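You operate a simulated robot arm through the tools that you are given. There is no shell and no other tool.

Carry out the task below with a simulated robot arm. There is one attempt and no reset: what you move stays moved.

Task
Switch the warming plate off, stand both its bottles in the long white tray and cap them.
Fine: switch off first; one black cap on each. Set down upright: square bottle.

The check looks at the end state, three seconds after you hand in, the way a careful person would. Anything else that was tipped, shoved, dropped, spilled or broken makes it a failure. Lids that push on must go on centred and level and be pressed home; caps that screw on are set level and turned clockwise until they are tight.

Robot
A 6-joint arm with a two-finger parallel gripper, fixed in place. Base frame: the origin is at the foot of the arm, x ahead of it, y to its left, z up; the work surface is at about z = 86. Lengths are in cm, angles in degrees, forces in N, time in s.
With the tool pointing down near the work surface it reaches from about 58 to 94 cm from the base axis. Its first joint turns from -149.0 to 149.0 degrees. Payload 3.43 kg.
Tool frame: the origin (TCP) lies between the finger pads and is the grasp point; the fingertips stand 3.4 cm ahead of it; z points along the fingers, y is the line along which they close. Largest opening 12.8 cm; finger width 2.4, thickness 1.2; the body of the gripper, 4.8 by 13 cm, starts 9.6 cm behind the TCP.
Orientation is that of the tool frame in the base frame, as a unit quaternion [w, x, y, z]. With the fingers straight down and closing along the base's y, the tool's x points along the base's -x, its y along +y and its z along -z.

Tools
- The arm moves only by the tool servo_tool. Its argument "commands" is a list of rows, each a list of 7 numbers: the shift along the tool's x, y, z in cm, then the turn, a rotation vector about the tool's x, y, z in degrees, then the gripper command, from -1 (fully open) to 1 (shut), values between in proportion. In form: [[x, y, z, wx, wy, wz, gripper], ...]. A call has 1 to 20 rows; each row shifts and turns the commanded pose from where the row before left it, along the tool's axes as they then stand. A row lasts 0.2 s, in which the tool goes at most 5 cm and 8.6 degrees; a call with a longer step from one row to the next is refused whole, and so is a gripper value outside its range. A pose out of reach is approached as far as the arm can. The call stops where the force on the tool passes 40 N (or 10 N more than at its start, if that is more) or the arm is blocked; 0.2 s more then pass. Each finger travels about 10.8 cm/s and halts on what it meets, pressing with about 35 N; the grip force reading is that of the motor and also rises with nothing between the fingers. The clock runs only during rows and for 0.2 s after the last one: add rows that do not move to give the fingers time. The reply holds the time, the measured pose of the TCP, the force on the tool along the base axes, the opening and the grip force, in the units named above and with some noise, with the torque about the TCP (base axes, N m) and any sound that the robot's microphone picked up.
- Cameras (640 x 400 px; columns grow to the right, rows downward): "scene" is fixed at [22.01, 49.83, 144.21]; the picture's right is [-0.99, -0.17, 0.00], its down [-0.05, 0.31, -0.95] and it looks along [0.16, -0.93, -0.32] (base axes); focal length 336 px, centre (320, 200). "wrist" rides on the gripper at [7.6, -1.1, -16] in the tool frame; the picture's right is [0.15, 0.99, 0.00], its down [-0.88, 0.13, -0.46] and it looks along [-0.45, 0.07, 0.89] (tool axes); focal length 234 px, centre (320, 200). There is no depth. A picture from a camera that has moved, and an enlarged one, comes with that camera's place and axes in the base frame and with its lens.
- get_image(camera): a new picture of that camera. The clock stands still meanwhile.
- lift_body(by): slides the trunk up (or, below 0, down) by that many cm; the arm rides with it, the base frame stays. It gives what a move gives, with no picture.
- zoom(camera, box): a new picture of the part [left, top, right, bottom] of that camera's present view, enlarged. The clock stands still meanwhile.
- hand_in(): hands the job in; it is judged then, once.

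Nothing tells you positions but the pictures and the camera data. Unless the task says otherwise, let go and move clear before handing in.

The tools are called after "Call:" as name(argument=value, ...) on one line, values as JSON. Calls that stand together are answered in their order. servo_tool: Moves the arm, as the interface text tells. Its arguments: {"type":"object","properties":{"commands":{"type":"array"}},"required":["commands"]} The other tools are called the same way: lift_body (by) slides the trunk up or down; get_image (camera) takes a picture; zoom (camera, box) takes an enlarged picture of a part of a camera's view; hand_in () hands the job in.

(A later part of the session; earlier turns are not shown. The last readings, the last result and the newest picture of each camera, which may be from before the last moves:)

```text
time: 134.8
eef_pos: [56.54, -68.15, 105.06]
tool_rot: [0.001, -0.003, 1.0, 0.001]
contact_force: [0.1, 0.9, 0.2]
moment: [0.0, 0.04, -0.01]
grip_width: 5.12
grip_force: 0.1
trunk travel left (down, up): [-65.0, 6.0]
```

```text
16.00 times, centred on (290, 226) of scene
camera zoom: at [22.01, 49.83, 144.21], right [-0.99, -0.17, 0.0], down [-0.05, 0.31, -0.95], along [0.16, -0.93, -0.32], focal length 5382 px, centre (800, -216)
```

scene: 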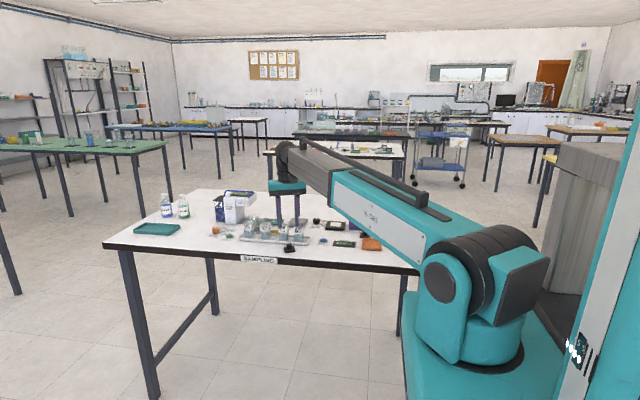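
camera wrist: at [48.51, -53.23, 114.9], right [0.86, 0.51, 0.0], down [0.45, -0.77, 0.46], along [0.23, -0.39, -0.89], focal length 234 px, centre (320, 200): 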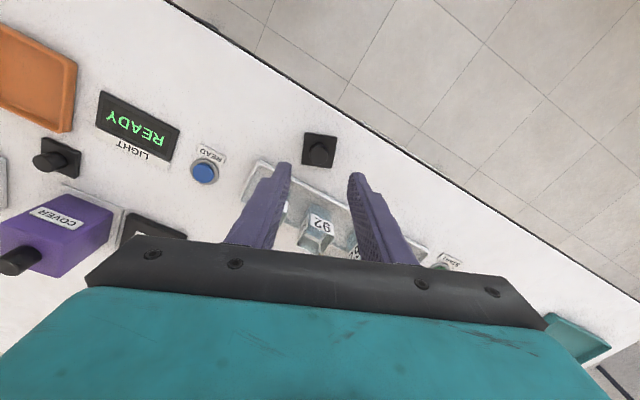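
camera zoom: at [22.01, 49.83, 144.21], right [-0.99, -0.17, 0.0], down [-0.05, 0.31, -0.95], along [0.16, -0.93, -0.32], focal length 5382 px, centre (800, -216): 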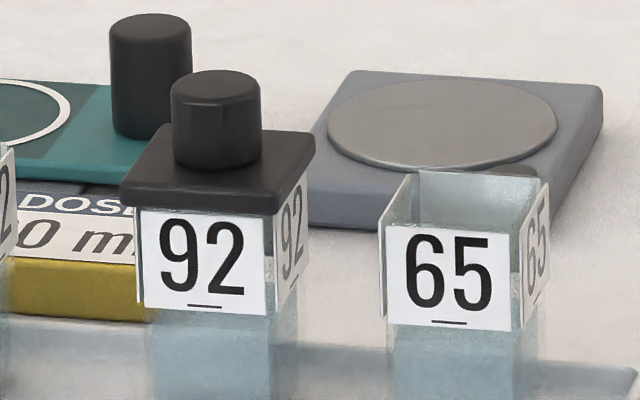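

The cap sits flat on vial 92. To settle the x alignment, I'll turn the tool 90° so the wrist camera looks from the +y side, where left–right symmetry measures x directly.

Call:
servo_tool(commands=[[0, 0, 0, 0, 0, 8.2, 0.2], [0, 0, 0, 0, 0, 8.2, 0.2], [0, 0, 0, 0, 0, 8.2, 0.2], [0, 0, 0, 0, 0, 8.2, 0.2], [0, 0, 0, 0, 0, 8.2, 0.2], [0, 0, 0, 0, 0, 8.2, 0.2], [0, 0, 0, 0, 0, 8.2, 0.2], [0, 0, 0, 0, 0, 8.2, 0.2], [0, 0, 0, 0, 0, 8.2, 0.2], [0, 0, 0, 0, 0, 8.2, 0.2], [0, 0, 0, 0, 0, 8.4, 0.2], [0, 0, 0, 0, 0, 0, 0.2], [0, 0, 0, 0, 0, 0, 0.2]])

Call:
get_image(camera="wrist")

Call:
zoom(camera="wrist", box=[280, 115, 360, 165])

```text
time: 137.6
eef_pos: [56.28, -68.11, 105.02]
tool_rot: [0.0, 0.708, 0.707, 0.001]
contact_force: [-0.4, -0.9, 0.3]
moment: [-0.01, -0.01, -0.03]
grip_width: 5.11
grip_force: 0.0
trunk travel left (down, up): [-65.0, 6.0]
```

```text
taken
camera wrist: at [55.24, -60.41, 121.06], right [0.99, 0.15, 0.0], down [0.13, -0.88, 0.46], along [0.07, -0.45, -0.89], focal length 234 px, centre (320, 200)
```

wrist: 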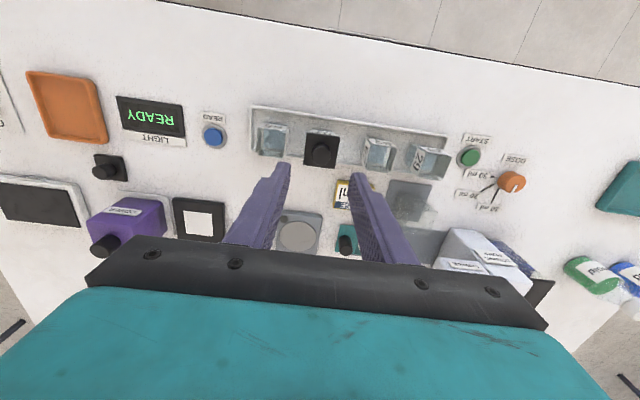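

```text
8.00 times, centred on (320, 140) of wrist
camera zoom: at [55.24, -60.41, 121.06], right [0.99, 0.15, 0.0], down [0.13, -0.88, 0.46], along [0.07, -0.45, -0.89], focal length 1873 px, centre (320, 680)
```

zoom: 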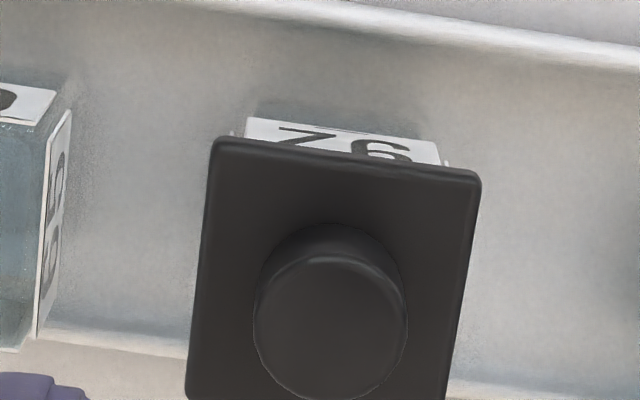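

From this side the cap is centred on the vial within 0.02 cm in x, and about 0.06 cm in y. I'll close the fingers, centre over the knob and press straight down.

Call:
servo_tool(commands=[[0.06, 0.1, 0, 0, 0, 0, 0.5], [0.06, 0.09, 0, 0, 0, 0, 1], [0, 0, 0, 0, 0, 0, 1], [0, 0, 1.5, 0, 0, 0, 1], [0, 0, 1.5, 0, 0, 0, 1], [0, 0, 1.0, 0, 0, 0, 1], [0, 0, 0.6, 0, 0, 0, 1], [0, 0, 0, 0, 0, 0, 1], [0, 0, 0, 0, 0, 0, 1]])

Call:
zoom(camera="wrist", box=[270, 130, 366, 190])

Call:
zoom(camera="scene", box=[275, 210, 305, 235])

```text
time: 139.6
eef_pos: [56.57, -67.98, 100.5]
tool_rot: [0.0, 0.707, 0.708, 0.001]
contact_force: [-0.1, 0.2, -0.4]
moment: [0.0, 0.0, -0.02]
grip_width: 0.0
grip_force: 32.7
trunk travel left (down, up): [-65.0, 6.0]
```

```text
6.67 times, centred on (318, 160) of wrist
camera zoom: at [55.55, -60.38, 116.61], right [0.99, 0.15, 0.0], down [0.13, -0.88, 0.46], along [0.07, -0.45, -0.89], focal length 1561 px, centre (333, 467)
```

zoom: 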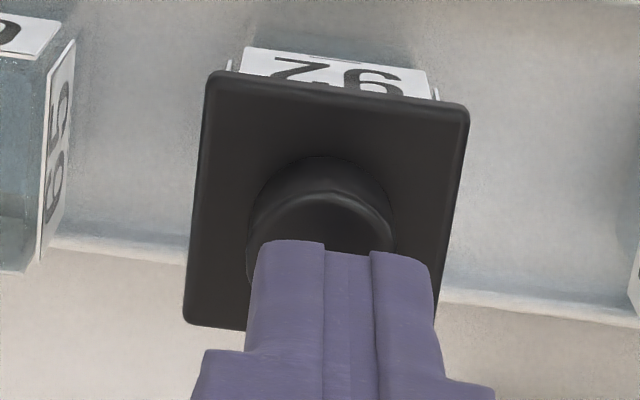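

```text
16.00 times, centred on (290, 222) of scene
camera zoom: at [22.01, 49.83, 144.21], right [-0.99, -0.17, 0.0], down [-0.05, 0.31, -0.95], along [0.16, -0.93, -0.32], focal length 5382 px, centre (800, -160)
```

zoom: 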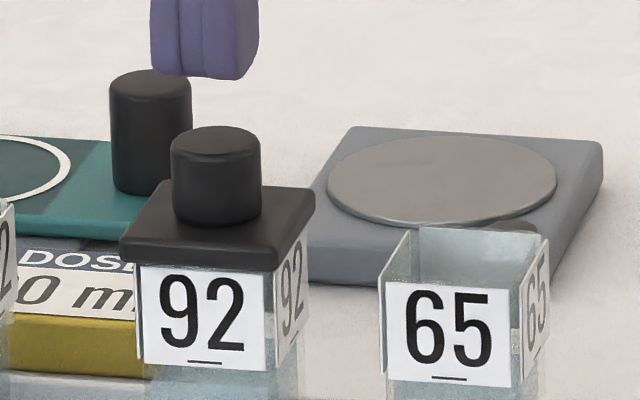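

Call:
servo_tool(commands=[[0.1, -0.12, 0.3, 0, 0, 0, 1], [0, 0, 0.4, 0, 0, 0, 1], [0, 0, 0.3, 0, 0, 0, 1], [0, 0, 0.1, 0, 0, 0, 1], [0, 0, 0, 0, 0, 0, 1], [0, 0, 0, 0, 0, 0, 1]])

Call:
zoom(camera="wrist", box=[270, 130, 366, 190])

Call:
zoom(camera="scene", box=[275, 210, 305, 235])

```text
time: 141.0
eef_pos: [56.41, -67.85, 99.37]
tool_rot: [0.0, 0.706, 0.708, 0.001]
contact_force: [0.6, -0.4, -0.4]
moment: [-0.02, -0.03, 0.0]
grip_width: 0.0
grip_force: 33.4
trunk travel left (down, up): [-65.0, 6.0]
```

```text
6.67 times, centred on (318, 160) of wrist
camera zoom: at [55.33, -60.25, 115.43], right [0.99, 0.15, 0.0], down [0.13, -0.88, 0.46], along [0.07, -0.45, -0.89], focal length 1561 px, centre (333, 467)
```

zoom: 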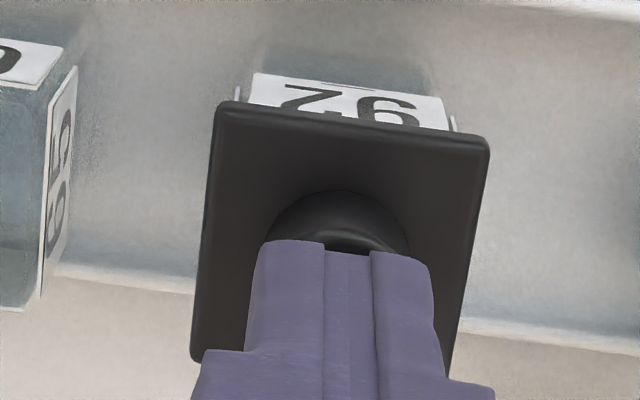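

```text
16.00 times, centred on (290, 222) of scene
camera zoom: at [22.01, 49.83, 144.21], right [-0.99, -0.17, 0.0], down [-0.05, 0.31, -0.95], along [0.16, -0.93, -0.32], focal length 5382 px, centre (800, -160)
```

zoom: 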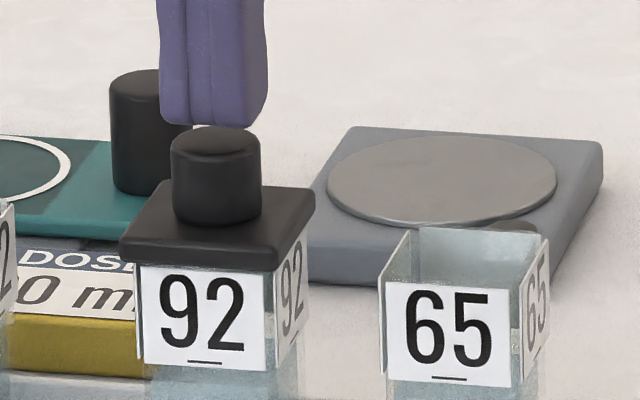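

Call:
servo_tool(commands=[[0, 0.08, 0.05, 0, 0, 0, 1], [0, 0, 0.1, 0, 0, 0, 1], [0, 0, 0.1, 0, 0, 0, 1], [0, 0, 0.1, 0, 0, 0, 1], [0, 0, 0, 0, 0, 0, 1]])

Call:
zoom(camera="scene", box=[275, 210, 305, 235])

Call:
zoom(camera="wrist", box=[270, 130, 366, 190])

```text
time: 142.2
eef_pos: [56.47, -67.73, 98.96]
tool_rot: [0.001, 0.707, 0.707, 0.0]
contact_force: [0.0, -0.9, 0.1]
moment: [0.0, 0.01, -0.02]
grip_width: 0.0
grip_force: 33.0
trunk travel left (down, up): [-65.0, 6.0]
```

```text
16.00 times, centred on (290, 222) of scene
camera zoom: at [22.01, 49.83, 144.21], right [-0.99, -0.17, 0.0], down [-0.05, 0.31, -0.95], along [0.16, -0.93, -0.32], focal length 5382 px, centre (800, -160)
```

zoom: 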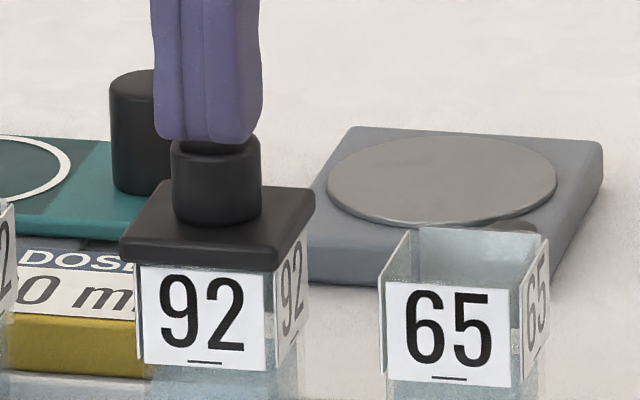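

```text
6.67 times, centred on (318, 160) of wrist
camera zoom: at [55.44, -60.12, 115.06], right [0.99, 0.15, 0.0], down [0.13, -0.88, 0.46], along [0.07, -0.45, -0.89], focal length 1561 px, centre (333, 467)
```

zoom: 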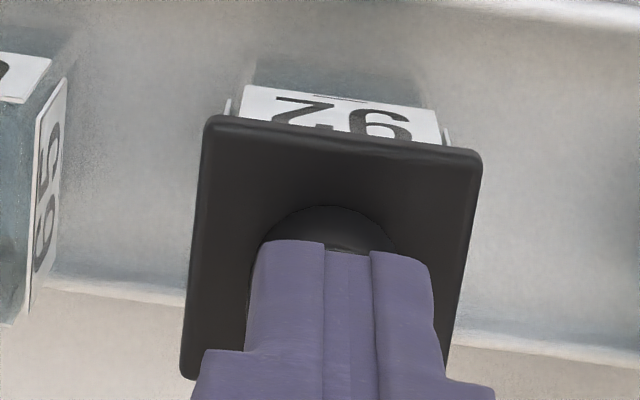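

Call:
servo_tool(commands=[[-0.1, 0, 0.1, 0, 0, 0, 1], [0, 0, 0.1, 0, 0, 0, 1], [0, 0, 0.1, 0, 0, 0, 1], [0, 0, 0, 0, 0, 0, 1]])

Call:
zoom(camera="scene", box=[275, 210, 305, 235])

Call:
zoom(camera="wrist", box=[270, 130, 366, 190])

```text
time: 143.2
eef_pos: [56.59, -67.88, 98.82]
tool_rot: [0.001, 0.707, 0.707, 0.0]
contact_force: [-0.2, 0.1, 5.0]
moment: [-0.02, 0.03, 0.02]
grip_width: 0.0
grip_force: 33.0
trunk travel left (down, up): [-65.0, 6.0]
```

```text
16.00 times, centred on (290, 222) of scene
camera zoom: at [22.01, 49.83, 144.21], right [-0.99, -0.17, 0.0], down [-0.05, 0.31, -0.95], along [0.16, -0.93, -0.32], focal length 5382 px, centre (800, -160)
```

zoom: 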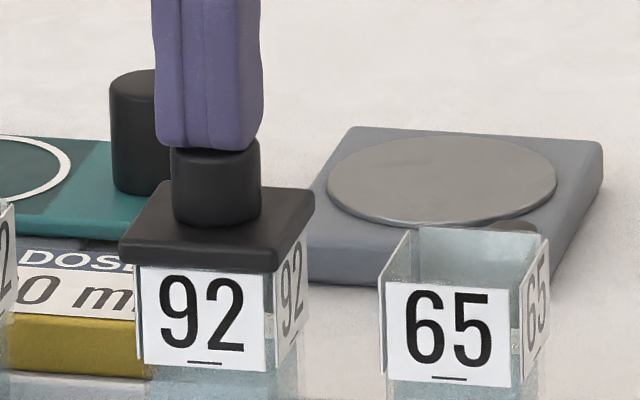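

```text
6.67 times, centred on (318, 160) of wrist
camera zoom: at [55.43, -60.17, 114.86], right [0.99, 0.15, 0.0], down [0.13, -0.88, 0.46], along [0.07, -0.45, -0.89], focal length 1561 px, centre (333, 467)
```

zoom: 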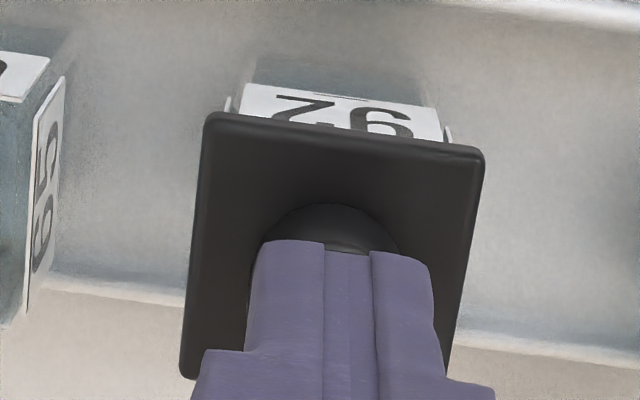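

The fingertips are on the knob at 5 N. I'll increase the force in steps.

Call:
servo_tool(commands=[[0, 0, 0.1, 0, 0, 0, 1], [0, 0, 0.1, 0, 0, 0, 1], [0, 0, 0.1, 0, 0, 0, 1], [0, 0, 0, 0, 0, 0, 1]])

Call:
zoom(camera="scene", box=[275, 210, 305, 235])

```text
time: 144.2
eef_pos: [56.49, -67.86, 98.82]
tool_rot: [0.001, 0.707, 0.707, 0.0]
contact_force: [0.5, -1.8, 23.6]
moment: [-0.07, -0.02, -0.01]
grip_width: 0.0
grip_force: 32.6
trunk travel left (down, up): [-65.0, 6.0]
```

```text
16.00 times, centred on (290, 222) of scene
camera zoom: at [22.01, 49.83, 144.21], right [-0.99, -0.17, 0.0], down [-0.05, 0.31, -0.95], along [0.16, -0.93, -0.32], focal length 5382 px, centre (800, -160)
```

zoom: 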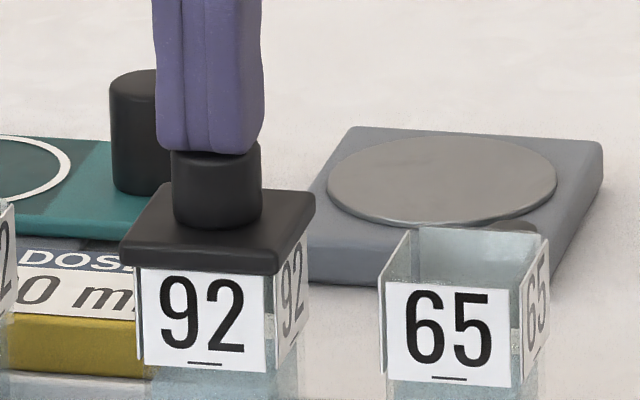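

Call:
servo_tool(commands=[[0, 0, 0.1, 0, 0, 0, 1], [0, 0, 0.05, 0, 0, 0, 1], [0, 0, 0, 0, 0, 0, 1]])

Call:
zoom(camera="scene", box=[275, 210, 305, 235])

Call:
zoom(camera="wrist", box=[270, 130, 366, 190])

```text
time: 145.0
eef_pos: [56.39, -67.72, 98.68]
tool_rot: [0.003, 0.707, 0.707, 0.001]
contact_force: [2.0, -1.0, 39.4]
moment: [-0.01, -0.03, -0.04]
grip_width: 0.0
grip_force: 33.5
trunk travel left (down, up): [-65.0, 6.0]
```

```text
16.00 times, centred on (290, 222) of scene
camera zoom: at [22.01, 49.83, 144.21], right [-0.99, -0.17, 0.0], down [-0.05, 0.31, -0.95], along [0.16, -0.93, -0.32], focal length 5382 px, centre (800, -160)
```

zoom: 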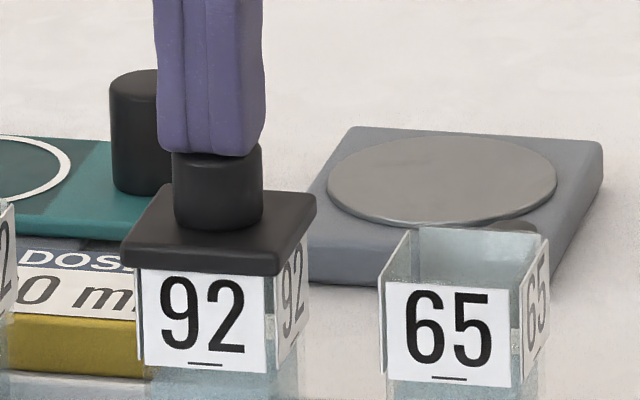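

```text
6.67 times, centred on (318, 160) of wrist
camera zoom: at [55.3, -60.03, 114.72], right [0.99, 0.15, 0.0], down [0.13, -0.88, 0.46], along [0.07, -0.45, -0.89], focal length 1561 px, centre (333, 467)
```

zoom: 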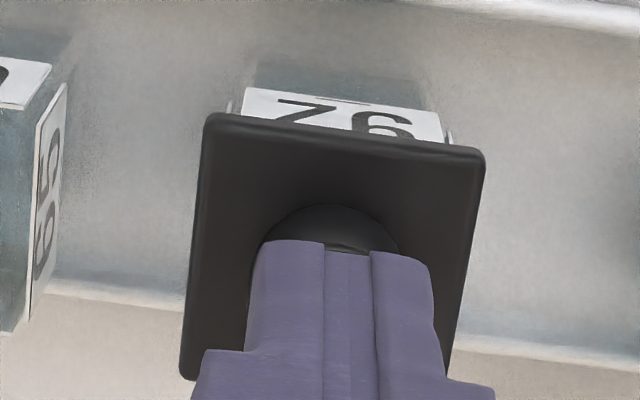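

At 39 N the cap has moved only slightly. I'll back off and look at the result.

Call:
servo_tool(commands=[[0, 0, -0.3, 0, 0, 0, 1], [0, 0, -0.5, 0, 0, 0, 1], [0, 0, -1.5, 0, 0, 0, 1], [0, 0, -2.5, 0, 0, 0, 1], [0, 0, -1.5, 0, 0, 0, 1], [0, 0, 0, 0, 0, 0, 1]])

Call:
zoom(camera="scene", box=[275, 210, 305, 235])

Call:
zoom(camera="wrist", box=[280, 110, 360, 160])

```text
time: 146.4
eef_pos: [56.52, -67.96, 104.56]
tool_rot: [0.0, 0.707, 0.707, 0.001]
contact_force: [-0.5, 0.1, 0.2]
moment: [0.0, -0.02, 0.0]
grip_width: 0.0
grip_force: 33.4
trunk travel left (down, up): [-65.0, 6.0]
```

```text
16.00 times, centred on (290, 222) of scene
camera zoom: at [22.01, 49.83, 144.21], right [-0.99, -0.17, 0.0], down [-0.05, 0.31, -0.95], along [0.16, -0.93, -0.32], focal length 5382 px, centre (800, -160)
```

zoom: 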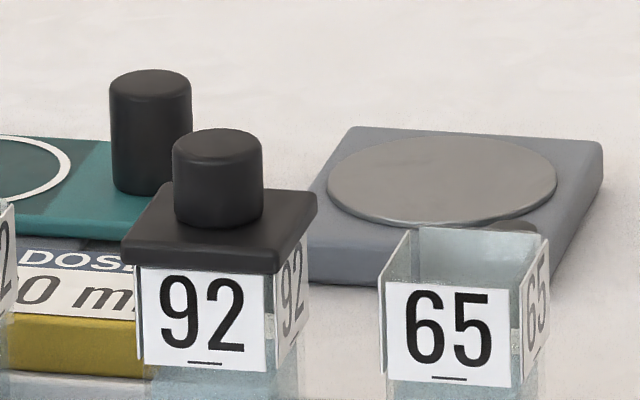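

```text
8.00 times, centred on (320, 135) of wrist
camera zoom: at [55.46, -60.3, 120.67], right [0.99, 0.15, 0.0], down [0.13, -0.88, 0.45], along [0.07, -0.45, -0.89], focal length 1873 px, centre (320, 720)
```

zoom: 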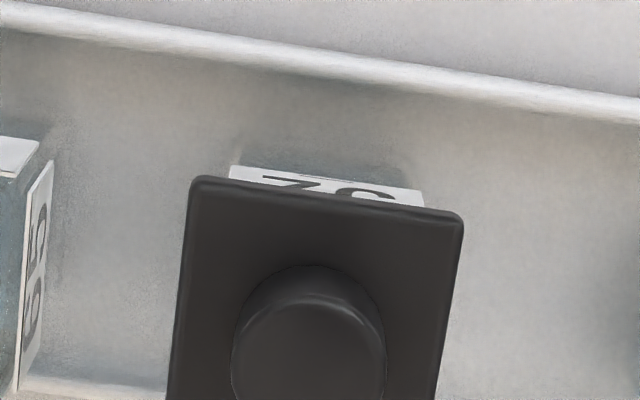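

Even at 39 N the cap only rests on the rim, so I need to know how it seats. I'll grip its flange again on the ±x sides, lift it and tilt it to look at its underside.

Call:
servo_tool(commands=[[0.03, -0.12, 0, 0, 0, 0, 0.5], [0, 0, 0, 0, 0, 0, 0.22], [0, 0, 1.5, 0, 0, 0, 0.22], [0, 0, 2.5, 0, 0, 0, 0.22], [0, 0, 2.0, 0, 0, 0, 0.22], [0, 0, 1.3, 0, 0, 0, 0.22], [0, 0, 0.6, 0, 0, 0, 0.22], [0, 0, 0.2, 0, 0, 0, 0.22], [0, 0, 0, 0, 0, 0, 0.22], [0, 0, 0, 0, 0, 0, 0.22]])

Call:
zoom(camera="scene", box=[275, 210, 305, 235])

Call:
zoom(camera="wrist", box=[270, 120, 366, 180])

```text
time: 148.6
eef_pos: [56.29, -67.79, 96.41]
tool_rot: [0.0, 0.707, 0.708, 0.001]
contact_force: [-0.1, 1.1, 0.5]
moment: [-0.01, -0.01, 0.01]
grip_width: 5.0
grip_force: 0.1
trunk travel left (down, up): [-65.0, 6.0]
```

```text
16.00 times, centred on (290, 222) of scene
camera zoom: at [22.01, 49.83, 144.21], right [-0.99, -0.17, 0.0], down [-0.05, 0.31, -0.95], along [0.16, -0.93, -0.32], focal length 5382 px, centre (800, -160)
```

zoom: 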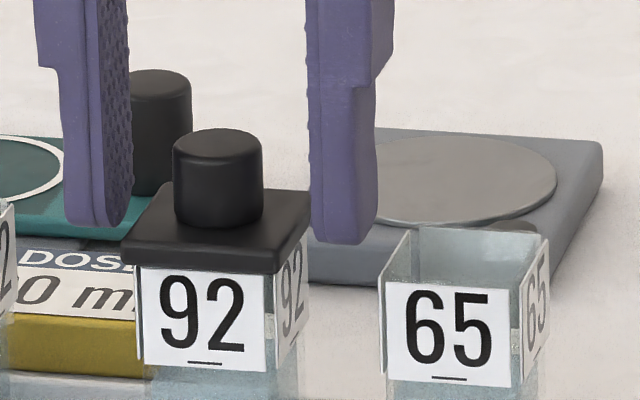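

```text
6.67 times, centred on (318, 150) of wrist
camera zoom: at [55.24, -60.21, 112.57], right [0.99, 0.15, 0.0], down [0.13, -0.88, 0.46], along [0.07, -0.45, -0.89], focal length 1561 px, centre (333, 533)
```

zoom: 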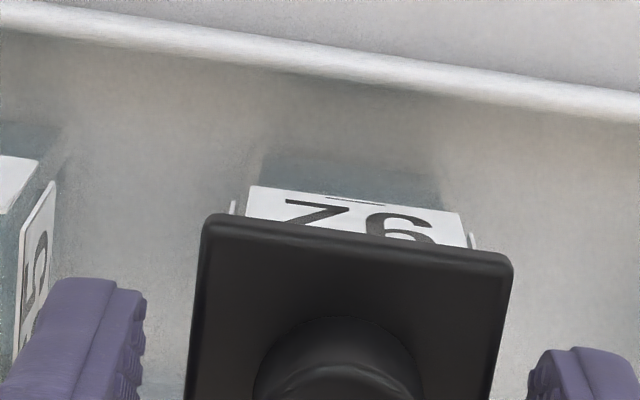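

Call:
servo_tool(commands=[[-0.05, 0.1, 0.1, 0, 0, 0, 0.22], [0, 0, 0.1, 0, 0, 0, 0.22], [0, 0, 0, 0, 0, 0, 0.28], [0, 0, 0, 0, 0, 0, 0.33], [0, 0, 0, 0, 0, 0, 0.36], [0, 0, 0, 0, 0, 0, 0.39], [0, 0, 0, 0, 0, 0, 0.42], [0, 0, 0, 0, 0, 0, 0.5], [0, 0, 0, 0, 0, 0, 0.6]])

Call:
zoom(camera="scene", box=[275, 210, 305, 235])

Call:
zoom(camera="wrist", box=[270, 120, 366, 180])

```text
time: 150.6
eef_pos: [56.45, -67.78, 96.29]
tool_rot: [0.0, 0.707, 0.707, 0.001]
contact_force: [-0.6, 0.7, -1.0]
moment: [0.01, -0.02, -0.02]
grip_width: 3.82
grip_force: 35.2
trunk travel left (down, up): [-65.0, 6.0]
```

```text
16.00 times, centred on (290, 222) of scene
camera zoom: at [22.01, 49.83, 144.21], right [-0.99, -0.17, 0.0], down [-0.05, 0.31, -0.95], along [0.16, -0.93, -0.32], focal length 5382 px, centre (800, -160)
```

zoom: 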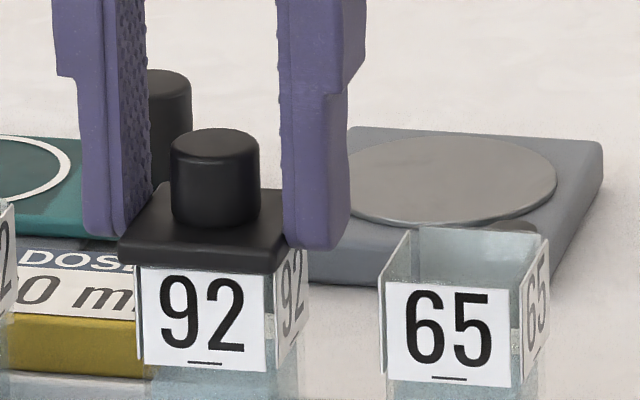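

```text
6.67 times, centred on (318, 150) of wrist
camera zoom: at [55.37, -60.22, 112.36], right [0.99, 0.15, 0.0], down [0.13, -0.88, 0.46], along [0.07, -0.45, -0.89], focal length 1561 px, centre (333, 533)
```

zoom: 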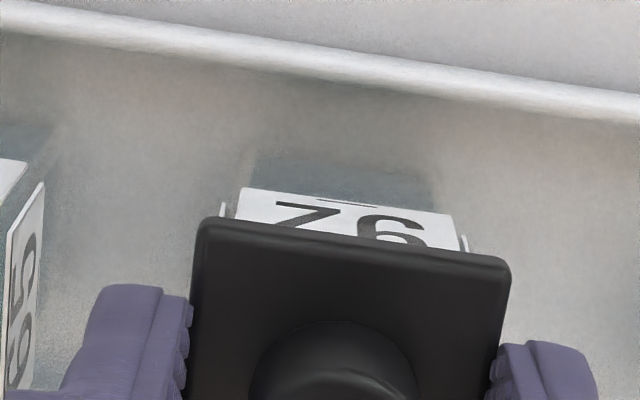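

The flange is gripped on its ±x sides. I'll lift it clear, move closer to the base, and tilt it 40° so the scene camera can see the underside.

Call:
servo_tool(commands=[[0, 0, -0.3, 0, 0, 0, 0.6], [0, 0, -0.8, 0, 0, 0, 0.6], [0, 0, -2, 0, 0, 0, 0.6], [0, 0, -3, 0, 0, 0, 0.6], [0, 0, -3, 0, 0, 0, 0.6], [0, 0, -3, 0, 0, 0, 0.6], [1.0, -1.2, -2, 0, 0, 0, 0.6], [1.6, -2.0, -1, 0, 0, 0, 0.6], [1.8, -2.2, 0, 0, 0, 0, 0.6], [1.8, -2.2, 0, 0, 0, 0, 0.6], [1.8, -2.2, 0, 0, 0, 0, 0.6], [1.2, -1.2, 0, 0, 0, 0, 0.6], [0, 0, 0, 0, 0, 0, 0.6]])

Call:
servo_tool(commands=[[0, 0, 0, 0, 6, 0, 0.6], [0, 0, 0, 0, 7, 0, 0.6], [0, 0, 0, 0, 7, 0, 0.6], [0, 0, 0, 0, 7, 0, 0.6], [0, 0, 0, 0, 7, 0, 0.6], [0, 0, 0, 0, 6, 0, 0.6], [0, 0, 0, 0, 0, 0, 0.6]])

Call:
get_image(camera="scene")

```text
time: 153.4
eef_pos: [45.3, -58.76, 111.32]
tool_rot: [0.0, 0.707, 0.707, 0.001]
contact_force: [0.0, -0.2, -0.1]
moment: [0.02, 0.03, 0.0]
grip_width: 3.82
grip_force: 35.1
trunk travel left (down, up): [-65.0, 6.0]
```

```text
time: 153.8
eef_pos: [45.54, -59.29, 111.38]
tool_rot: [-0.013, 0.707, 0.707, 0.018]
contact_force: [4.1, -9.3, -18.9]
moment: [0.38, 0.23, -0.04]
grip_width: 3.83
grip_force: 34.6
trunk travel left (down, up): [-65.0, 6.0]
stopped in row 1: the force on the tool passed its limit at 108 N (the readings are from after the stop); the commanded pose is now the measured one
```

```text
taken
```

scene: 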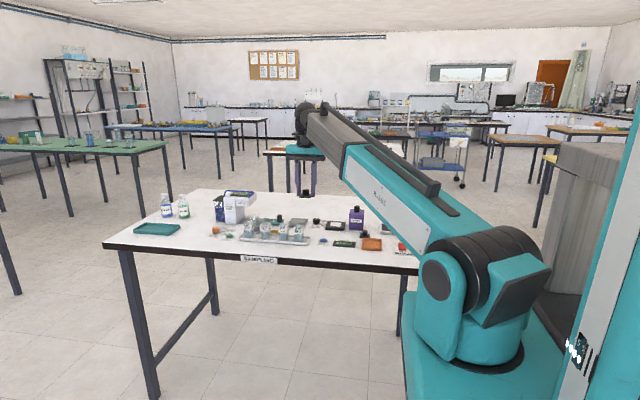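

The tilt was stopped by a large force, probably the arm's own wrist rather than an object. I'll check the state before doing anything else.

Call:
get_image(camera="wrist")

Call:
zoom(camera="scene", box=[230, 130, 430, 260])

Call:
zoom(camera="scene", box=[230, 205, 330, 265])

```text
taken
camera wrist: at [44.29, -52.29, 127.68], right [0.99, 0.14, 0.01], down [0.13, -0.9, 0.42], along [0.07, -0.41, -0.91], focal length 234 px, centre (320, 200)
```

wrist: 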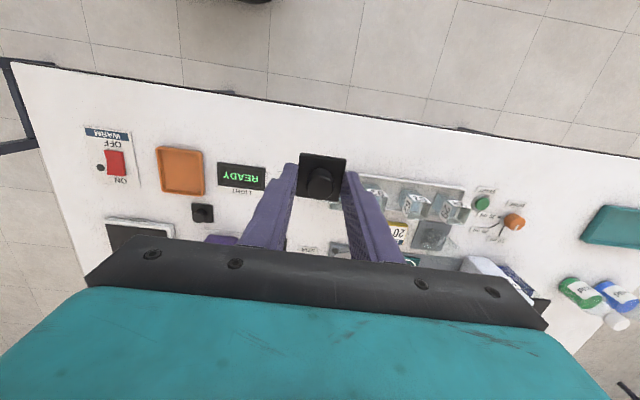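

```text
3.08 times, centred on (330, 195) of scene
camera zoom: at [22.01, 49.83, 144.21], right [-0.99, -0.17, 0.0], down [-0.05, 0.31, -0.95], along [0.16, -0.93, -0.32], focal length 1035 px, centre (289, 215)
```

zoom: 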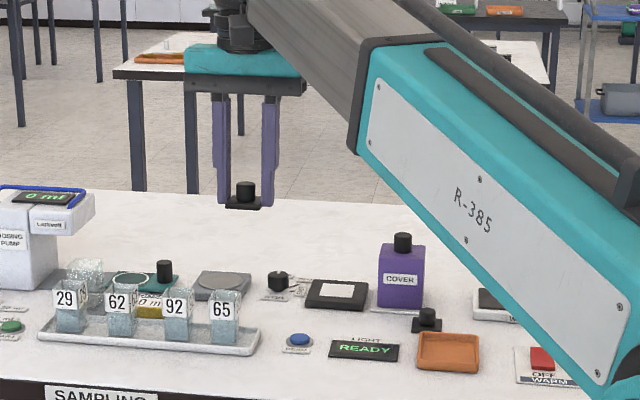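

```text
6.40 times, centred on (280, 235) of scene
camera zoom: at [22.01, 49.83, 144.21], right [-0.99, -0.17, 0.0], down [-0.05, 0.31, -0.95], along [0.16, -0.93, -0.32], focal length 2153 px, centre (576, -24)
```

zoom: 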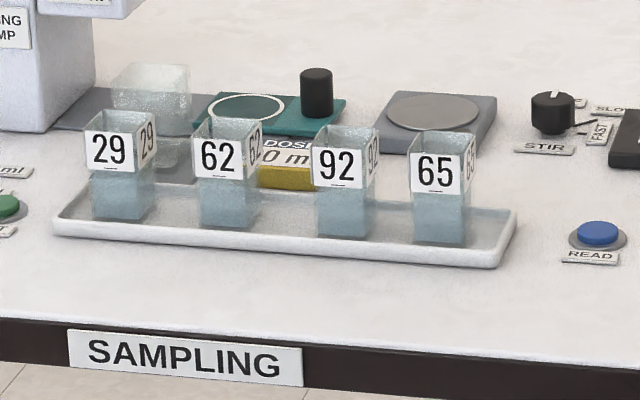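

Nothing was disturbed. While the cap is held here, I'll look closely at the other cap on the bench for signs of a plug or gap under its flange.

Call:
zoom(camera="scene", box=[355, 226, 375, 242])

Call:
zoom(camera="scene", box=[294, 180, 318, 200])

Call:
zoom(camera="wrist", box=[180, 195, 228, 225])

```text
16.00 times, centred on (365, 234) of scene
camera zoom: at [22.01, 49.83, 144.21], right [-0.99, -0.17, 0.0], down [-0.05, 0.31, -0.95], along [0.16, -0.93, -0.32], focal length 5382 px, centre (-400, -344)
```

zoom: 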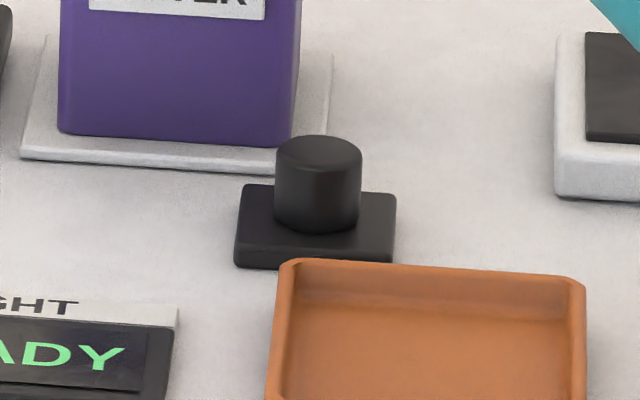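

```text
16.00 times, centred on (306, 190) of scene
camera zoom: at [22.01, 49.83, 144.21], right [-0.99, -0.17, 0.0], down [-0.05, 0.31, -0.95], along [0.16, -0.93, -0.32], focal length 5382 px, centre (544, 360)
```

zoom: 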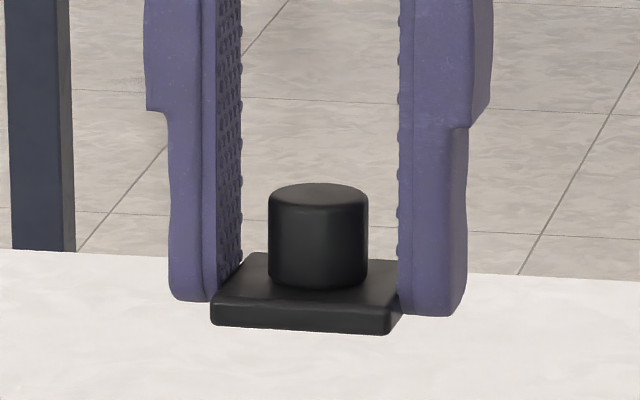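

```text
13.33 times, centred on (204, 210) of wrist
camera zoom: at [44.29, -52.29, 127.68], right [0.99, 0.14, 0.01], down [0.13, -0.9, 0.42], along [0.07, -0.41, -0.91], focal length 3122 px, centre (1867, 67)
```

zoom: 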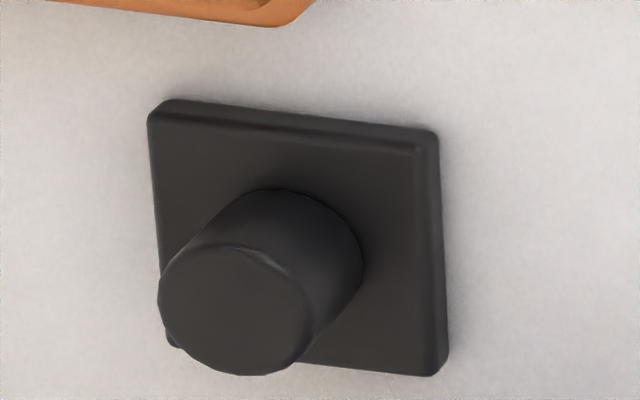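

No plug shows under the flange (0.6 cm thick), so the cap is either flat or a shallow skirt that needs precise centring. I'll level the tool again and set the cap on the bench near (52.4, -60), then centre the vials mechanically.

Call:
servo_tool(commands=[[0, 0, 0, 0, -0.8, 0, 0.6], [0, 0, 0, 0, -0.8, 0, 0.6], [0, 0, 0, 0, -0.8, 0, 0.6], [0, 0, 0, 0, 0, 0, 0.6]])

```text
time: 154.8
eef_pos: [45.46, -59.25, 111.21]
tool_rot: [0.002, 0.707, 0.707, 0.004]
contact_force: [0.5, -0.1, -0.4]
moment: [0.04, -0.03, 0.02]
grip_width: 3.84
grip_force: 34.9
trunk travel left (down, up): [-65.0, 6.0]
```

Level again. I'll try the tilt once more very slowly, since seeing the underside would settle how the cap seats.

Call:
servo_tool(commands=[[0, 0, 0, 0.3, 1, 0, 0.6], [0, 0, 0, 0, 1, 0, 0.6], [0, 0, 0, 0, 1, 0, 0.6], [0, 0, 0, 0, 1, 0, 0.6], [0, 0, 0, 0, 1.5, 0, 0.6], [0, 0, 0, 0, 1.5, 0, 0.6]])

```text
time: 155.6
eef_pos: [45.57, -59.5, 111.19]
tool_rot: [-0.013, 0.707, 0.707, 0.016]
contact_force: [2.4, -6.5, -12.1]
moment: [0.17, 0.18, -0.01]
grip_width: 3.81
grip_force: 35.0
trunk travel left (down, up): [-65.0, 6.0]
stopped in row 4: the force on the tool passed its limit at 50 N (the readings are from after the stop); the commanded pose is now the measured one
```

The block is probably the wrist camera side meeting the forearm. I'll level, turn the tool back to yaw 0 and try the tilt from there.

Call:
servo_tool(commands=[[0, 0, 0, 0, -1.2, 0, 0.6], [0, 0, 0, 0, -1.2, 0, 0.6], [0, 0, 0, 0, 0, -8.2, 0.6], [0, 0, 0, 0, 0, -8.2, 0.6], [0, 0, 0, 0, 0, -8.2, 0.6], [0, 0, 0, 0, 0, -8.2, 0.6], [0, 0, 0, 0, 0, -8.2, 0.6], [0, 0, 0, 0, 0, -8.2, 0.6], [0, 0, 0, 0, 0, -8.2, 0.6], [0, 0, 0, 0, 0, -8.2, 0.6], [0, 0, 0, 0, 0, -8.2, 0.6], [0, 0, 0, 0, 0, -8.2, 0.6], [0, 0, 0, 0, 0, -8.0, 0.6], [0, 0, 0, 0, 0, 0, 0.6]])

Call:
servo_tool(commands=[[0, 0, 0, -1, 0, 0, 0.6], [0, 0, 0, -1.5, 0, 0, 0.6], [0, 0, 0, -2, 0, 0, 0.6], [0, 0, 0, -2, 0, 0, 0.6], [0, 0, 0, -2, 0, 0, 0.6], [0, 0, 0, -2, 0, 0, 0.6]])

```text
time: 158.6
eef_pos: [45.5, -59.47, 111.22]
tool_rot: [0.001, -0.002, 1.0, 0.001]
contact_force: [-0.3, -0.4, -0.8]
moment: [0.01, 0.0, -0.02]
grip_width: 3.83
grip_force: 35.1
trunk travel left (down, up): [-65.0, 6.0]
```

```text
time: 160.0
eef_pos: [45.47, -59.49, 111.3]
tool_rot: [0.001, 0.0, 0.996, 0.092]
contact_force: [-0.1, 0.6, -0.4]
moment: [-0.02, 0.02, -0.02]
grip_width: 3.83
grip_force: 35.6
trunk travel left (down, up): [-65.0, 6.0]
```

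The tilt works freely at yaw 0. I'll continue to about 40°.

Call:
servo_tool(commands=[[0, 0, 0, -3, 0, 0, 0.6], [0, 0, 0, -4, 0, 0, 0.6], [0, 0, 0, -4, 0, 0, 0.6], [0, 0, 0, -4, 0, 0, 0.6], [0, 0, 0, -4, 0, 0, 0.6], [0, 0, 0, -4, 0, 0, 0.6], [0, 0, 0, -4, 0, 0, 0.6], [0, 0, 0, -3, 0, 0, 0.6], [0, 0, 0, 0, 0, 0, 0.6]])

Call:
zoom(camera="scene", box=[285, 170, 325, 200])

Call:
get_image(camera="scene")

```text
time: 162.0
eef_pos: [47.84, -59.62, 103.73]
tool_rot: [0.025, 0.003, 0.976, 0.214]
contact_force: [-0.4, 0.3, 0.0]
moment: [0.03, 0.0, 0.02]
grip_width: 3.84
grip_force: 34.6
out of reach, approached as far as the arm can: row 2, 3, 4, 5, 6, 7, 8
trunk travel left (down, up): [-65.0, 6.0]
```

```text
13.33 times, centred on (305, 185) of scene
camera zoom: at [22.01, 49.83, 144.21], right [-0.99, -0.17, 0.0], down [-0.05, 0.31, -0.95], along [0.16, -0.93, -0.32], focal length 4485 px, centre (520, 400)
```

zoom: 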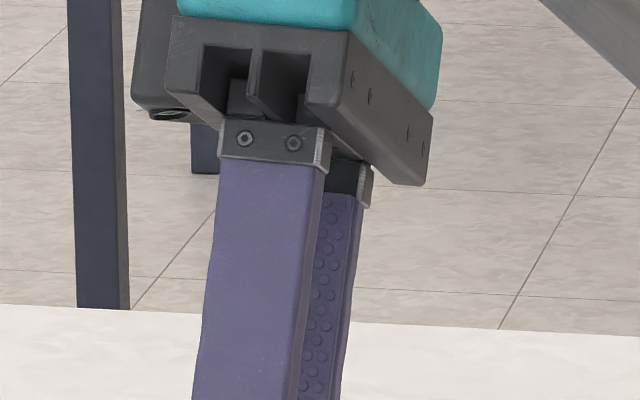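

```text
taken
```

scene: 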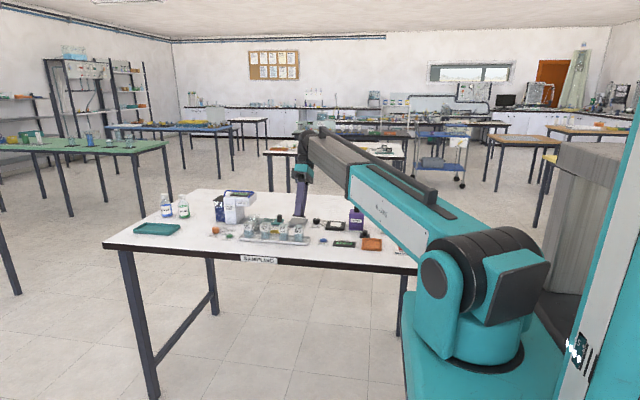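

The arm is at its reach limit with about 25° of tilt, which may already show the underside. I'll zoom on the cap.

Call:
zoom(camera="scene", box=[288, 200, 312, 220])

Call:
zoom(camera="scene", box=[260, 180, 340, 250])

```text
16.00 times, centred on (300, 210) of scene
camera zoom: at [22.01, 49.83, 144.21], right [-0.99, -0.17, 0.0], down [-0.05, 0.31, -0.95], along [0.16, -0.93, -0.32], focal length 5382 px, centre (640, 40)
```

zoom: 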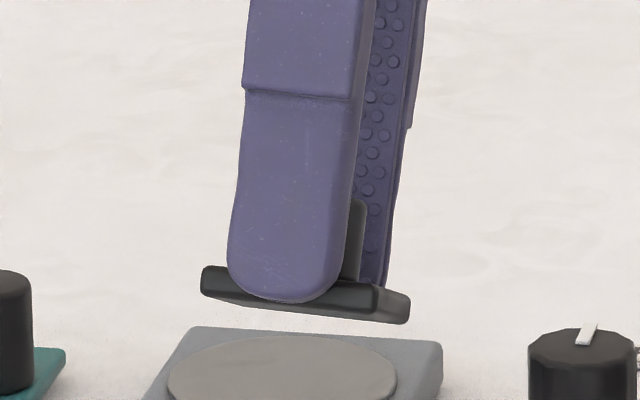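

```text
5.71 times, centred on (300, 215) of scene
camera zoom: at [22.01, 49.83, 144.21], right [-0.99, -0.17, 0.0], down [-0.05, 0.31, -0.95], along [0.16, -0.93, -0.32], focal length 1922 px, centre (434, 114)
```

zoom: 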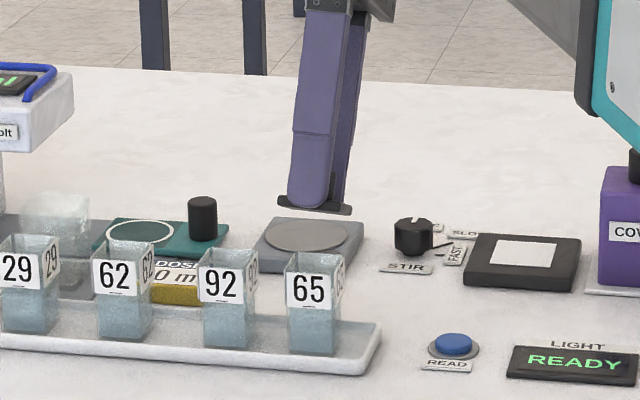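

The underside is almost edge-on, so I need a bit more tilt. I'll move to a smaller radius along the bench front, around (22, -58.5), where the arm can reach that tilt.

Call:
servo_tool(commands=[[1.5, 0.05, 0.04, 0, 0, 0, 0.6], [2.5, 0.08, 0.07, 0, 0, 0, 0.6], [3.0, 0.1, 0.09, 0, 0, 0, 0.6], [3.5, 0.1, 0.09, 0, 0, 0, 0.6], [3.5, 0.1, 0.09, 0, 0, 0, 0.6], [3.5, 0.1, 0.09, 0, 0, 0, 0.6], [3.0, 0.1, 0.09, 0, 0, 0, 0.6], [2.0, 0.08, 0.05, 0, 0, 0, 0.6], [1.0, 0.05, 0.04, 0, 0, 0, 0.6], [0, 0, 0, 0, 0, 0, 0.6], [0, 0, 0, 0, 0, 0, 0.6]])

Call:
get_image(camera="scene")

```text
time: 164.4
eef_pos: [25.64, -58.27, 97.75]
tool_rot: [0.022, 0.003, 0.976, 0.216]
contact_force: [0.6, -0.2, -0.4]
moment: [-0.01, 0.0, 0.01]
grip_width: 3.83
grip_force: 34.7
out of reach, approached as far as the arm can: row 1, 2, 3, 4, 5, 6, 7, 8
trunk travel left (down, up): [-65.0, 6.0]
```

```text
taken
```

scene: 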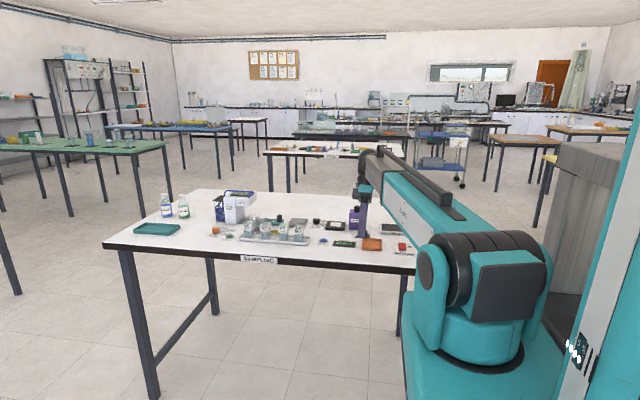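

That tilt is beyond the wrist's limit, so I'll give up on seeing the underside and bring the tool back to level.

Call:
servo_tool(commands=[[0, 0, 0, 4, 0, 0, 0.6], [0, 0, 0, 4, 0, 0, 0.6], [0, 0, 0, 4, 0, 0, 0.6], [0, 0, 0, 4, 0, 0, 0.6], [0, 0, 0, 4, 0, 0, 0.6], [0, 0, 0, 4, 0, 0, 0.6], [0, 0, 0, 4, 0, 0, 0.6], [0, 0, 0, 4, 0, 0, 0.6], [0, 0, 0, 4, 0, 0, 0.6], [0, 0, 0, 4.5, 0, 0, 0.6], [0, 0, 0, 0, 0, 0, 0.6], [0, 0, 0, 0, 0, 0, 0.6]])

Call:
get_image(camera="wrist")

Call:
zoom(camera="scene", box=[330, 160, 430, 260])

```text
time: 167.0
eef_pos: [25.48, -58.13, 97.81]
tool_rot: [0.018, 0.01, 0.991, -0.131]
contact_force: [-0.2, -0.3, -1.2]
moment: [0.0, -0.03, 0.01]
grip_width: 3.84
grip_force: 34.7
trunk travel left (down, up): [-65.0, 6.0]
```

```text
taken
camera wrist: at [17.4, -54.85, 113.34], right [-0.12, 0.96, -0.26], down [0.87, 0.23, 0.44], along [0.48, -0.17, -0.86], focal length 234 px, centre (320, 200)
```

wrist: 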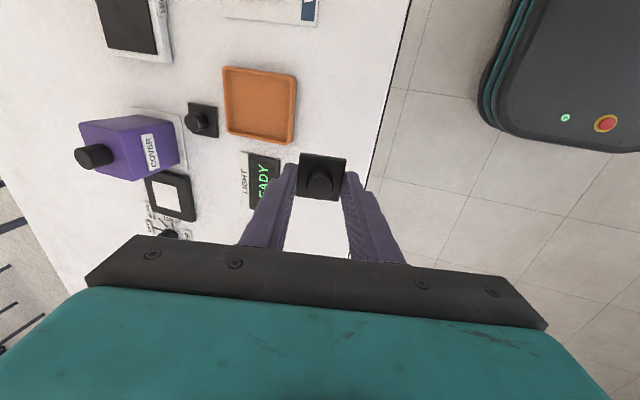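

```text
4.00 times, centred on (380, 210) of scene
camera zoom: at [22.01, 49.83, 144.21], right [-0.99, -0.17, 0.0], down [-0.05, 0.31, -0.95], along [0.16, -0.93, -0.32], focal length 1346 px, centre (80, 160)
```

zoom: 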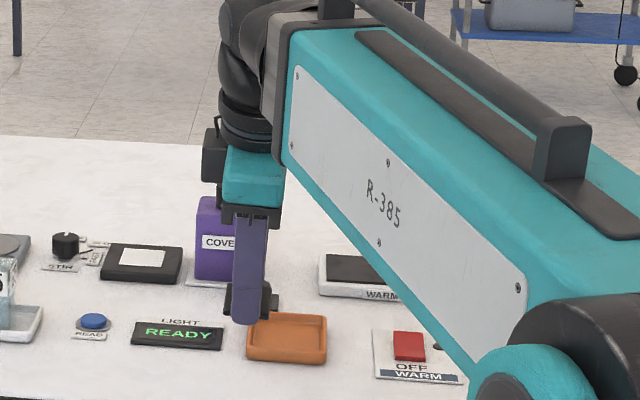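

I overshot to about -15°, because the command had been clamped at the limit. I'll level the tool properly while rising.

Call:
servo_tool(commands=[[0, 0, -0.5, -4, 0, 0, 0.6], [0, 0, -1, -4, 0, 0, 0.6], [0, 0, -1, -4, 0.6, 0, 0.6], [0, 0, -1, -3.1, 0.6, -0.5, 0.6], [0, 0, -1, 0, 0.6, -0.5, 0.6], [0, 0, 0, 0, 0, 0, 0.6], [0, 0, 0, 0, 0, 0, 0.6]])

Call:
get_image(camera="wrist")

```text
time: 168.6
eef_pos: [25.42, -57.67, 102.26]
tool_rot: [0.003, -0.002, 1.0, 0.002]
contact_force: [0.4, -0.2, -0.6]
moment: [-0.02, -0.01, 0.0]
grip_width: 3.81
grip_force: 35.3
trunk travel left (down, up): [-65.0, 6.0]
```

```text
taken
camera wrist: at [17.85, -58.73, 118.31], right [-0.15, 0.99, 0.0], down [0.88, 0.13, 0.46], along [0.46, 0.07, -0.89], focal length 234 px, centre (320, 200)
```

wrist: 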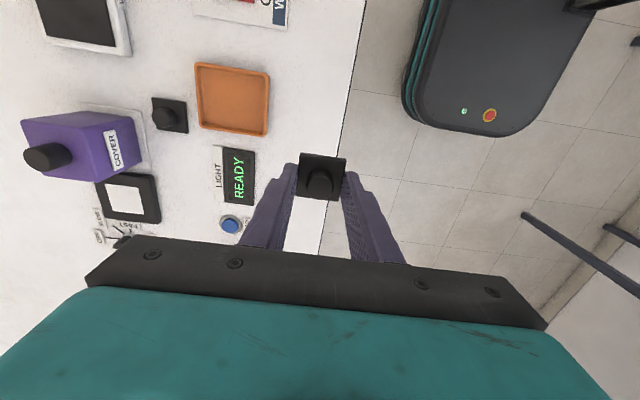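

Level again. I'll carry the cap back to the clear spot in front of the tray.

Call:
servo_tool(commands=[[-1.5, -0.1, 0, 0, 0.3, 0, 0.6], [-3, -0.3, 0, 0, 0, 0, 0.6], [-3.5, -0.3, 0, 0, 0, 0, 0.6], [-3.5, -0.3, 0, 0, 0, 0, 0.6], [-3.5, -0.3, 0, 0, 0, 0, 0.6], [-3.5, -0.3, 0, 0, 0, 0, 0.6], [-3.5, -0.3, 0, 0, 0, 0, 0.6], [-3, -0.3, 0, 0, 0, 0, 0.6], [-2, -0.2, 0, 0, 0, 0, 0.6], [0, 0, 2.5, 0, 0, 0, 0.6], [0, 0, 3, 0, 0, 0, 0.6], [0, 0, 3, 0, 0, 0, 0.6], [0, 0, 2.5, 0, 0, 0, 0.6], [0, 0, 0.8, 0, 0, 0, 0.6], [0, 0, 0, 0, 0, 0, 0.6]])

Call:
zoom(camera="scene", box=[265, 225, 315, 260])

Call:
zoom(camera="wrist", box=[240, 110, 400, 210])

```text
time: 171.8
eef_pos: [52.55, -60.06, 90.4]
tool_rot: [0.0, -0.001, 1.0, 0.001]
contact_force: [0.2, -0.6, -0.4]
moment: [0.0, 0.0, 0.0]
grip_width: 3.83
grip_force: 34.9
trunk travel left (down, up): [-65.0, 6.0]
```

```text
11.43 times, centred on (290, 242) of scene
camera zoom: at [22.01, 49.83, 144.21], right [-0.99, -0.17, 0.0], down [-0.05, 0.31, -0.95], along [0.16, -0.93, -0.32], focal length 3844 px, centre (663, -286)
```

zoom: 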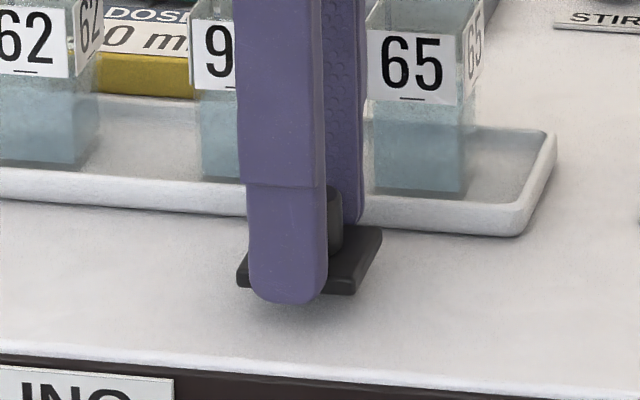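

```text
4.00 times, centred on (320, 160) of wrist
camera zoom: at [44.85, -61.09, 106.46], right [-0.15, 0.99, 0.0], down [0.88, 0.13, 0.46], along [0.45, 0.07, -0.89], focal length 937 px, centre (320, 360)
```

zoom: 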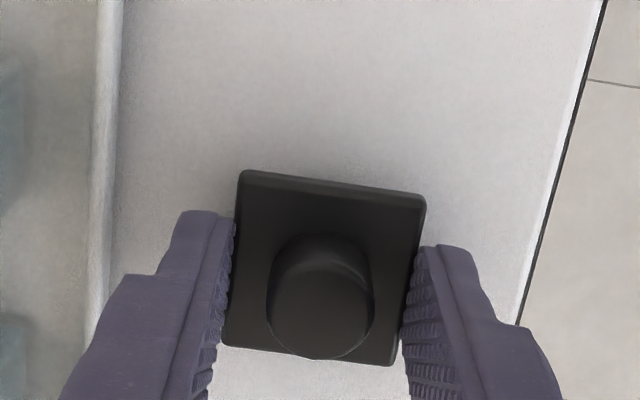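

Call:
servo_tool(commands=[[0, 0, 0.4, 0, 0, 0, 0.6], [0, 0, 0.3, 0, 0, 0, 0.6], [0, 0, 0.1, 0, 0, 0, 0.6], [0, 0, 0.05, 0, 0, 0, 0.6], [0, 0, 0, 0, 0, 0, 0.6]])

```text
time: 173.0
eef_pos: [52.43, -59.89, 89.52]
tool_rot: [0.001, -0.001, 1.0, 0.001]
contact_force: [0.5, 0.7, -0.6]
moment: [-0.02, 0.02, 0.03]
grip_width: 3.83
grip_force: 35.1
trunk travel left (down, up): [-65.0, 6.0]
```

Call:
servo_tool(commands=[[0, 0, 0.05, 0, 0, 0, 0.6], [0, 0, 0.05, 0, 0, 0, 0.6], [0, 0, 0.05, 0, 0, 0, 0.6], [0, 0, 0, 0, 0, 0, 0.6]])

Call:
zoom(camera="scene", box=[275, 235, 305, 260])

```text
time: 174.0
eef_pos: [52.45, -59.82, 89.52]
tool_rot: [0.001, -0.002, 1.0, 0.001]
contact_force: [0.6, 0.4, 0.0]
moment: [-0.02, 0.01, 0.03]
grip_width: 3.86
grip_force: 34.8
trunk travel left (down, up): [-65.0, 6.0]
```

```text
16.00 times, centred on (290, 248) of scene
camera zoom: at [22.01, 49.83, 144.21], right [-0.99, -0.17, 0.0], down [-0.05, 0.31, -0.95], along [0.16, -0.93, -0.32], focal length 5382 px, centre (800, -560)
```

zoom: 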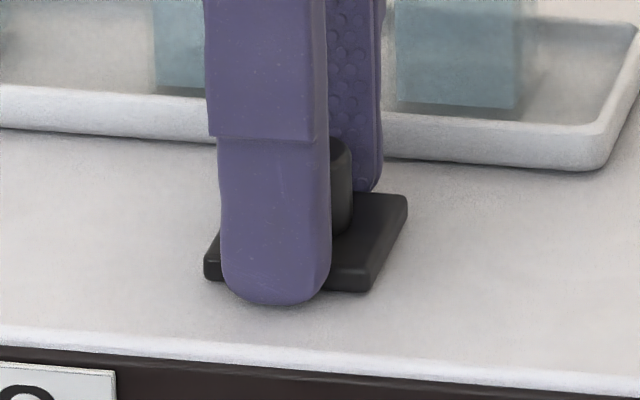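

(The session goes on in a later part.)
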